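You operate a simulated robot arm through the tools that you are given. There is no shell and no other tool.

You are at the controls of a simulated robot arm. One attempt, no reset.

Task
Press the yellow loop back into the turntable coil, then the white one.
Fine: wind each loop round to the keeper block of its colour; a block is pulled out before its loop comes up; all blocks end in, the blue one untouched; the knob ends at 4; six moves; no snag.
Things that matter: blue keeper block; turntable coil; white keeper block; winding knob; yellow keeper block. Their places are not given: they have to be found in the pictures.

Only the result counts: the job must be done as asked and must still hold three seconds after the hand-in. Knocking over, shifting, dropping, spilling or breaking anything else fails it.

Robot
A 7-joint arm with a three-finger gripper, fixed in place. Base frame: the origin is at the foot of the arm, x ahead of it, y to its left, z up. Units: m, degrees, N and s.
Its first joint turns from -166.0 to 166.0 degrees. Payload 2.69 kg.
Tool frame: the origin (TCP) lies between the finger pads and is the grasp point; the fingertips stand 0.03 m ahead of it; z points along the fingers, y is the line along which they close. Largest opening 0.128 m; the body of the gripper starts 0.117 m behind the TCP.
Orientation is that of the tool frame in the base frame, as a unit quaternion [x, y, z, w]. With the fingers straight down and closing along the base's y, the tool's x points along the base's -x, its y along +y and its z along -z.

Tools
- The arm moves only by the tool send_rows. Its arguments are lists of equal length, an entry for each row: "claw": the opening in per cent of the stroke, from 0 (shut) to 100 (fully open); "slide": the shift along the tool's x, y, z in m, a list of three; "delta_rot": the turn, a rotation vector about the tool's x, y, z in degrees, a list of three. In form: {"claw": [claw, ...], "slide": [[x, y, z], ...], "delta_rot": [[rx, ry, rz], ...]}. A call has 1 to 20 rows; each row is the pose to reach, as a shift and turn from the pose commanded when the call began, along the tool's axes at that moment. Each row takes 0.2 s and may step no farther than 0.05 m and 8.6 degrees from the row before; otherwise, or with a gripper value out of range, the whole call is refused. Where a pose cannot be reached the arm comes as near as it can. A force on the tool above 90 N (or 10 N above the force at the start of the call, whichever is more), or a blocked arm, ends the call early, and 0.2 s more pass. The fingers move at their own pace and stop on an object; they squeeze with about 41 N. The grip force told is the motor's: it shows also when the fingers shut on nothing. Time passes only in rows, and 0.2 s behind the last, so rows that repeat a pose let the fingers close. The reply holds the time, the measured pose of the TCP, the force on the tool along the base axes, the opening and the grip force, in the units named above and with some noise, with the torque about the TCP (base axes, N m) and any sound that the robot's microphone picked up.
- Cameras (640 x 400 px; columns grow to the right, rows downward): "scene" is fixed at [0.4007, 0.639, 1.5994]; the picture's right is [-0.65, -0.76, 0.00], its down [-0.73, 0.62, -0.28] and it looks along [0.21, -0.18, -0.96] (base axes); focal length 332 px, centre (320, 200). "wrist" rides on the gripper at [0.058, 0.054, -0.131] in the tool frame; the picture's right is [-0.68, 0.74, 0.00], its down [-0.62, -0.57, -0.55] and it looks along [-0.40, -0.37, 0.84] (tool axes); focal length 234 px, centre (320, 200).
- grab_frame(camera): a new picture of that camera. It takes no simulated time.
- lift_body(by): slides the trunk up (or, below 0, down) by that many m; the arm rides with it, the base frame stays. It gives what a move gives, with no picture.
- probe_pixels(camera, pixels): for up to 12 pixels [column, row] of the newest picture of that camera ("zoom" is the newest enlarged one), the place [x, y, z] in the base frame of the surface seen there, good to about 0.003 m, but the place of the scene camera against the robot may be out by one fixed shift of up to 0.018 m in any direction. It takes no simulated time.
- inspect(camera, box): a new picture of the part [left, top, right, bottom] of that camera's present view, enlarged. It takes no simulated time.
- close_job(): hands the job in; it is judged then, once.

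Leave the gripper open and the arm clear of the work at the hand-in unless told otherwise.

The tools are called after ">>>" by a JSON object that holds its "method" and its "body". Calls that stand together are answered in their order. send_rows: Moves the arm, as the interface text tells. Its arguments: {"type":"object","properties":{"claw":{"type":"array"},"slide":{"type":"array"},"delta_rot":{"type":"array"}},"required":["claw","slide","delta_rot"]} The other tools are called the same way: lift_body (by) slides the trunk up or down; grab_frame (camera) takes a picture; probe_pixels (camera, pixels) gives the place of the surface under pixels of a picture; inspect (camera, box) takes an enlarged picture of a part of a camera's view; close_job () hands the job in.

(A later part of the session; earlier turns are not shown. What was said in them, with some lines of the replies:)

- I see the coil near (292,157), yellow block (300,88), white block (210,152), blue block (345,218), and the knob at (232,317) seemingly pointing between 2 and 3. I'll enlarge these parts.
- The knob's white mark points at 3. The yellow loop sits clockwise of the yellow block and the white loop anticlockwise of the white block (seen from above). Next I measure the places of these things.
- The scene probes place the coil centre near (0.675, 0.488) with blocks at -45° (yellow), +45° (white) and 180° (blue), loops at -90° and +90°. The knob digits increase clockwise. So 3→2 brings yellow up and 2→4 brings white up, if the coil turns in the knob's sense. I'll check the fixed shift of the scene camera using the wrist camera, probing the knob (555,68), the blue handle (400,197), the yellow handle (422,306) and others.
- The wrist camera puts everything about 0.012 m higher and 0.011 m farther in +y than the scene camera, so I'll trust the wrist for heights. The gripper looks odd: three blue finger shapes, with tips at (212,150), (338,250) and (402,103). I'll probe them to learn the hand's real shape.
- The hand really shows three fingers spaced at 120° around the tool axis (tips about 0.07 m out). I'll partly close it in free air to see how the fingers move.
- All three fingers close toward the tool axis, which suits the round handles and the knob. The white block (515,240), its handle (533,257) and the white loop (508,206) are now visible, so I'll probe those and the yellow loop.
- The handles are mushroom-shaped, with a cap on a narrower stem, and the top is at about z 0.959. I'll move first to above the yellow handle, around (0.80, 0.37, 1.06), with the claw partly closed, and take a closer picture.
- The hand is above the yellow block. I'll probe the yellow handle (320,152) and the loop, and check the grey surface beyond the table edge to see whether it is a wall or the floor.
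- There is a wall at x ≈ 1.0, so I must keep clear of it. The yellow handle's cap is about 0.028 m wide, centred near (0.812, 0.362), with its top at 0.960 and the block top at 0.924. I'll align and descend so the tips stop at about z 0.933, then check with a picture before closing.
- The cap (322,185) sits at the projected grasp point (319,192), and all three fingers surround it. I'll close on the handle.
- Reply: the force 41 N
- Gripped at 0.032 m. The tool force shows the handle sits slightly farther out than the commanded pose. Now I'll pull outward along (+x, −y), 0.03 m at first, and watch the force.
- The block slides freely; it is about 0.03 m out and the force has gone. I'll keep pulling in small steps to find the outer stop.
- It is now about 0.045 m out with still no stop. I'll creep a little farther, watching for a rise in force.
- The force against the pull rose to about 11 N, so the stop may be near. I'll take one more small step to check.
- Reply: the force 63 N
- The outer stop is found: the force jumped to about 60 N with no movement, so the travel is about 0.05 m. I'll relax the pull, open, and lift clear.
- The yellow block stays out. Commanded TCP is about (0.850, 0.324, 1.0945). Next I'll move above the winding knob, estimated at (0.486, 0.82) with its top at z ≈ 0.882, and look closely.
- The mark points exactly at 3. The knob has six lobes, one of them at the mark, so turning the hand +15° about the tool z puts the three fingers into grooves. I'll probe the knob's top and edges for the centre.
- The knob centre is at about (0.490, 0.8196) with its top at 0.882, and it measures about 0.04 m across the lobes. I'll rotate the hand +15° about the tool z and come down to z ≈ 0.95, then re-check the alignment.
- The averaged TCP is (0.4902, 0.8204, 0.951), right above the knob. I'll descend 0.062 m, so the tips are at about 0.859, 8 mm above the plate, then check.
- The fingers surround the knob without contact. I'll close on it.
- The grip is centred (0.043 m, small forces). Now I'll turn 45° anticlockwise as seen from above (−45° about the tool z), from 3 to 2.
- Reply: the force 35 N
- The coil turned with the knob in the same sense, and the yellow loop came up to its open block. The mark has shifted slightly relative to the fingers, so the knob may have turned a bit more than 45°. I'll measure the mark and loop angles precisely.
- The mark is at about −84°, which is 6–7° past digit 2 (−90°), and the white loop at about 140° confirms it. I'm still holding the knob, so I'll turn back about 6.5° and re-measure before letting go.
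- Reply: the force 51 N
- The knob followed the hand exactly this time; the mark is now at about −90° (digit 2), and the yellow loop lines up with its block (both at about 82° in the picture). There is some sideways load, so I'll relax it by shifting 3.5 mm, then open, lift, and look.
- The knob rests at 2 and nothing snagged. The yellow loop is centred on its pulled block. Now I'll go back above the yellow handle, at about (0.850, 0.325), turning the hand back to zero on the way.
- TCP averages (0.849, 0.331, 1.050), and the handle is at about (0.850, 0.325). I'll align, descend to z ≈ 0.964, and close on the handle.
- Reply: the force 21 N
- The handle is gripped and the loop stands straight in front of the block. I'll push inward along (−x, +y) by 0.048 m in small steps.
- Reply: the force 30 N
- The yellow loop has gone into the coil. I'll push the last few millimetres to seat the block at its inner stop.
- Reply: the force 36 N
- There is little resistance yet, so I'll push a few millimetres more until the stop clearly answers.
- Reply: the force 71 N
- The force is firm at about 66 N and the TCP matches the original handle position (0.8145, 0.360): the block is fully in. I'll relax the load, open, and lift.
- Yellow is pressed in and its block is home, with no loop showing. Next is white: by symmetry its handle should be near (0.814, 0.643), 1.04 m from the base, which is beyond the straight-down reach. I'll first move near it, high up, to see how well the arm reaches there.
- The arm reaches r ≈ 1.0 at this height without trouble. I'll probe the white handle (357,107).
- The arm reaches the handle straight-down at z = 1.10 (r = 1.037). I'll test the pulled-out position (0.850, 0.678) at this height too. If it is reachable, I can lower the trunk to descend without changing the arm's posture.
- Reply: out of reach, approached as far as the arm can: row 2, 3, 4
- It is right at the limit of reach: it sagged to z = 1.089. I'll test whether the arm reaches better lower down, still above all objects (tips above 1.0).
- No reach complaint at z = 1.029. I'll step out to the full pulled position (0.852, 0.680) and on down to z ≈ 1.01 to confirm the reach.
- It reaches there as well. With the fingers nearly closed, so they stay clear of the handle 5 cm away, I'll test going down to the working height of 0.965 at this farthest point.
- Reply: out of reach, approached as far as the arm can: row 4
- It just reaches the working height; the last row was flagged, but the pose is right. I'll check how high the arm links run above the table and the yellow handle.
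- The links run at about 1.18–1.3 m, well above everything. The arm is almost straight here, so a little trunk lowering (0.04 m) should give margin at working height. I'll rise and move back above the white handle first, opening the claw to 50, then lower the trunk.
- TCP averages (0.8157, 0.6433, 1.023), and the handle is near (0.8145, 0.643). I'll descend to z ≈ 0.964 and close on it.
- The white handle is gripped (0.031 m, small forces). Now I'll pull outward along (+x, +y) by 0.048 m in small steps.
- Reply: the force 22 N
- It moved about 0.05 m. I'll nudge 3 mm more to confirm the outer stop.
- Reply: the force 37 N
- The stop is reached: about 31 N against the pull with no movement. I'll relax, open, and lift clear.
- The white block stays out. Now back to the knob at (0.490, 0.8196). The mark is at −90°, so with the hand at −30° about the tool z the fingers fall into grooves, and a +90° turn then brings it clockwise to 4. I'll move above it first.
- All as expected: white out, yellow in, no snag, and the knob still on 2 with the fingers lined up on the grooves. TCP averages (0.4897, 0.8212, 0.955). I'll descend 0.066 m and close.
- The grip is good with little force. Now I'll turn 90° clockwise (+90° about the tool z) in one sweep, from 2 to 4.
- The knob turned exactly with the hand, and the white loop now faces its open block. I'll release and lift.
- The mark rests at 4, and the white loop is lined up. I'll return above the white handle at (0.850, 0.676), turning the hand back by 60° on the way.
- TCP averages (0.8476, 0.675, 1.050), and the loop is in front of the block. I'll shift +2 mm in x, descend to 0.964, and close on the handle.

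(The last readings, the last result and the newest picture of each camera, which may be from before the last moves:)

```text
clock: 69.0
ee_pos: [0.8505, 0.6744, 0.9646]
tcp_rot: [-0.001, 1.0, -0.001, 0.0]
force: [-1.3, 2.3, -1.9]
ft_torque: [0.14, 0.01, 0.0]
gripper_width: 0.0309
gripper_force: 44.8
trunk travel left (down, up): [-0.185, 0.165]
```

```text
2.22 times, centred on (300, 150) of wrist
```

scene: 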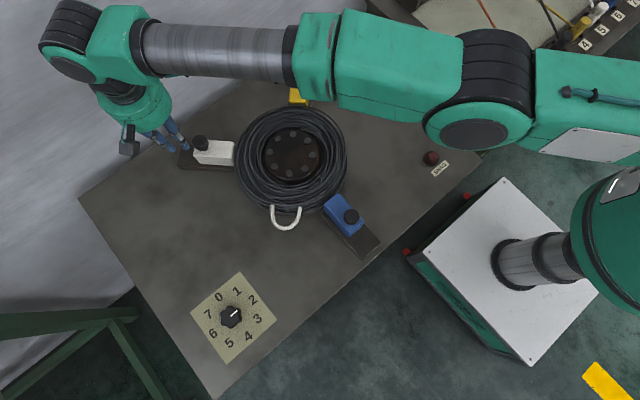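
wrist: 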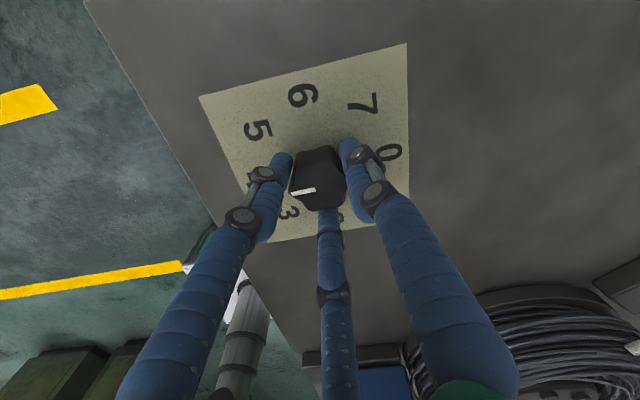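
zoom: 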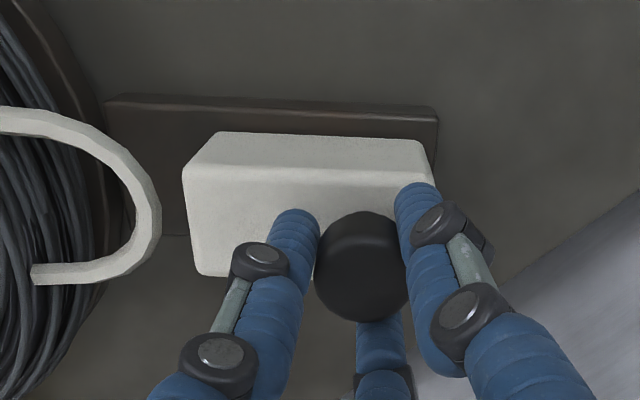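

Gripped cleanly. I'll push inward along (−x, −y) by 0.05 m in small steps.

>>> {"method": "send_rows", "body": {"claw": [0, 0, 0, 0, 0, 0, 0, 0], "slide": [[0.0049, -0.0049, 0], [0.0099, -0.0099, 0], [0.0148, -0.0148, 0], [0.0198, -0.0198, 0], [0.0247, -0.0247, 0], [0.0297, -0.0297, 0], [0.035, -0.035, 0], [0.035, -0.035, 0]], "delta_rot": [[0, 0, 0], [0, 0, 0], [0, 0, 0], [0, 0, 0], [0, 0, 0], [0, 0, 0], [0, 0, 0], [0, 0, 0]]}}

>>> {"method": "inspect", "body": {"camera": "wrist", "box": [200, 60, 400, 240]}}

>>> {"method": "send_rows", "body": {"claw": [0, 0, 0], "slide": [[0.0014, -0.0014, 0], [0.0025, -0.0025, 0], [0.0025, -0.0025, 0]], "delta_rot": [[0, 0, 0], [0, 0, 0], [0, 0, 0]]}}

```text
clock: 70.8
ee_pos: [0.8152, 0.641, 0.9641]
tcp_rot: [0.0, 1.0, 0.0, -0.001]
force: [0.0, -1.1, 2.9]
ft_torque: [-0.13, 0.1, -0.01]
gripper_width: 0.0309
gripper_force: 45.4
trunk travel left (down, up): [-0.185, 0.165]
```

```text
2.22 times, centred on (300, 150) of wrist
```

zoom: 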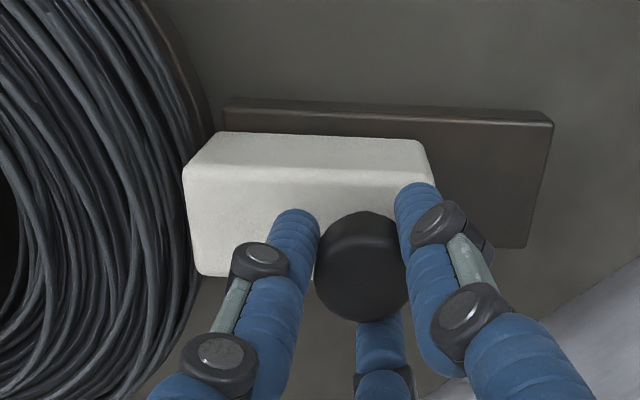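

```text
clock: 71.6
ee_pos: [0.8158, 0.6401, 0.9643]
tcp_rot: [0.0, 1.0, 0.001, 0.0]
force: [20.2, 20.3, -2.5]
ft_torque: [0.89, -1.06, -0.08]
gripper_width: 0.0309
gripper_force: 45.2
trunk travel left (down, up): [-0.185, 0.165]
```

The loop is gone and about 28 N of resistance shows at the original handle position. I'll press 2 mm more to be sure the block is fully home, as with yellow.

>>> {"method": "send_rows", "body": {"claw": [0, 0, 0], "slide": [[0.0008, -0.0008, 0], [0.0015, -0.0015, 0], [0.0015, -0.0015, 0]], "delta_rot": [[0, 0, 0], [0, 0, 0], [0, 0, 0]]}}

```text
clock: 72.4
ee_pos: [0.8153, 0.6401, 0.9639]
tcp_rot: [-0.001, 1.0, 0.003, 0.002]
force: [38.9, 39.7, 3.1]
ft_torque: [0.84, -0.55, -0.16]
gripper_width: 0.031
gripper_force: 44.8
trunk travel left (down, up): [-0.185, 0.165]
```

Firm at 56 N: the block is seated. I'll relax the load, open, lift straight up, then back away.

>>> {"method": "send_rows", "body": {"claw": [0, 0, 20, 45, 50, 50, 50, 50, 60, 70, 80], "slide": [[-0.0015, 0.0015, 0], [-0.0027, 0.0027, 0], [-0.0027, 0.0027, 0], [-0.0027, 0.0027, 0], [-0.0027, 0.0027, 0], [-0.0027, 0.0027, -0.03], [-0.0027, 0.0027, -0.07], [-0.0027, 0.0027, -0.1], [0.03, -0.01, -0.12], [0.07, -0.03, -0.13], [0.11, -0.05, -0.14]], "delta_rot": [[0, 0, 0], [0, 0, 0], [0, 0, 0], [0, 0, 0], [0, 0, 0], [0, 0, 0], [0, 0, 0], [0, 0, 0], [0, 0, 0], [0, 0, 0], [0, 0, 0]]}}

>>> {"method": "grab_frame", "body": {"camera": "scene"}}

>>> {"method": "grab_frame", "body": {"camera": "wrist"}}

```text
clock: 74.8
ee_pos: [0.7, 0.5888, 1.1044]
tcp_rot: [-0.001, 1.0, 0.0, 0.002]
force: [0.6, 0.0, -0.1]
ft_torque: [-0.02, 0.04, -0.03]
gripper_width: 0.1024
gripper_force: 0.0
trunk travel left (down, up): [-0.185, 0.165]
```

```text
taken
```

scene: 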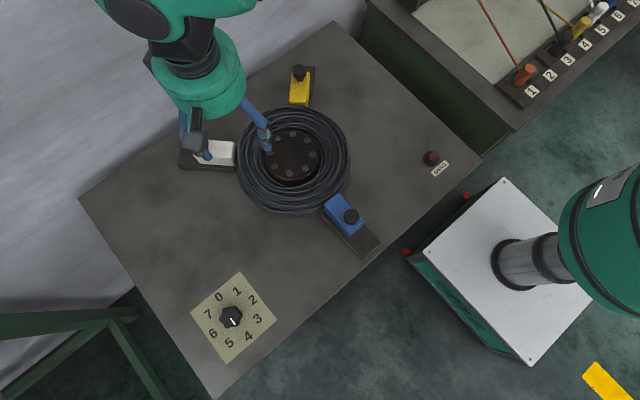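

```text
taken
```

wrist: 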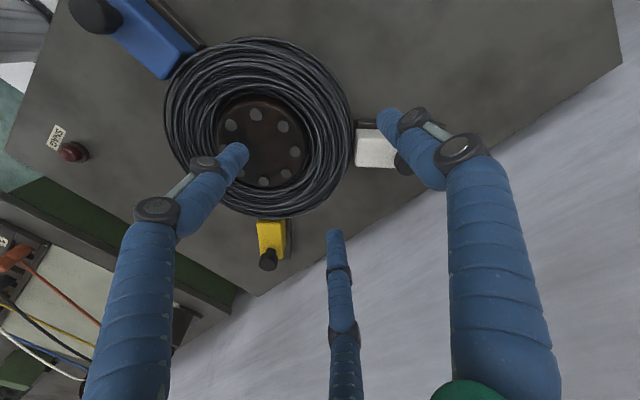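

Both loops are in, and the knob mark points at 4. I'll retreat to the starting place, with the gripper fully open.

>>> {"method": "send_rows", "body": {"claw": [80, 90, 100, 100, 100, 100, 100, 100, 100, 100, 100], "slide": [[0.0442, -0.0089, -0.0081], [0.0884, -0.0178, -0.0162], [0.1326, -0.0267, -0.0243], [0.1768, -0.0356, -0.0324], [0.221, -0.0445, -0.0405], [0.2652, -0.0534, -0.0486], [0.3094, -0.0623, -0.0567], [0.3536, -0.0712, -0.0648], [0.3978, -0.0801, -0.0729], [0.442, -0.089, -0.081], [0.442, -0.089, -0.081]], "delta_rot": [[0, 0, 0], [0, 0, 0], [0, 0, 0], [0, 0, 0], [0, 0, 0], [0, 0, 0], [0, 0, 0], [0, 0, 0], [0, 0, 0], [0, 0, 0], [0, 0, 0]]}}

>>> {"method": "inspect", "body": {"camera": "scene", "box": [170, 50, 400, 270]}}

>>> {"method": "inspect", "body": {"camera": "scene", "box": [180, 265, 290, 370]}}

```text
clock: 77.2
ee_pos: [0.258, 0.4959, 1.1878]
tcp_rot: [0.0, 1.0, 0.0, 0.0]
force: [-0.3, 0.0, -0.1]
ft_torque: [0.0, -0.09, 0.02]
gripper_width: 0.128
gripper_force: 0.1
trunk travel left (down, up): [-0.185, 0.165]
```

```text
1.82 times, centred on (285, 160) of scene
```

zoom: 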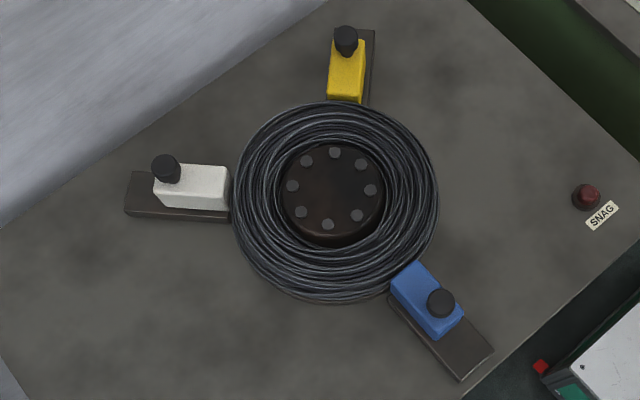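

```text
3.81 times, centred on (235, 318) of scene
```

zoom: 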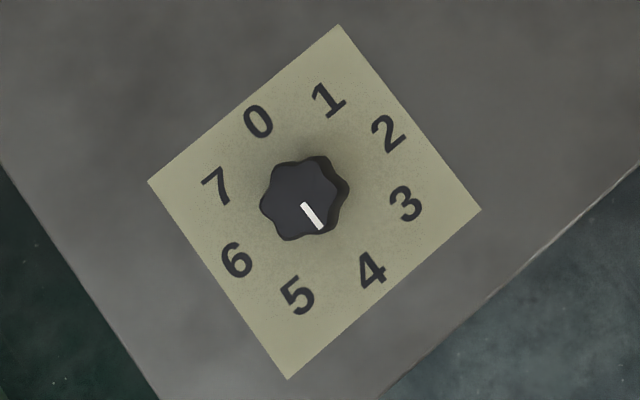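

Both loops are pressed in and all three blocks sit where they started; the blue one was never touched. The knob mark lines up with 4 to within about 1°, the snag lamp is dark, and the open gripper is clear of the work. I'll hand in the job.

>>> {"method": "close_job", "body": {}}

```text
The job is handed in.
```

I pressed both loops back into the coil, yellow first and then white, and handed the job in; no verdict has come back.

- **Moves:** I made six:
  1. Pulled the yellow block.
  2. Turned the knob from 3 to 2.
  3. Pushed the yellow block in.
  4. Pulled the white block.
  5. Turned the knob from 2 to 4.
  6. Pushed the white block in.
- **One correction:** the first turn went about 6° past 2. I turned it back before letting go, so I count it as part of the same move. The judge might count it separately.
- **At hand-in:** all three blocks were in and I never touched the blue one. The knob mark pointed at 4 to within about 1°, and the snag lamp was dark. The gripper was open and clear of the work.
- **Trunk:** I lowered it by 0.04 m to reach the white block and left it there.
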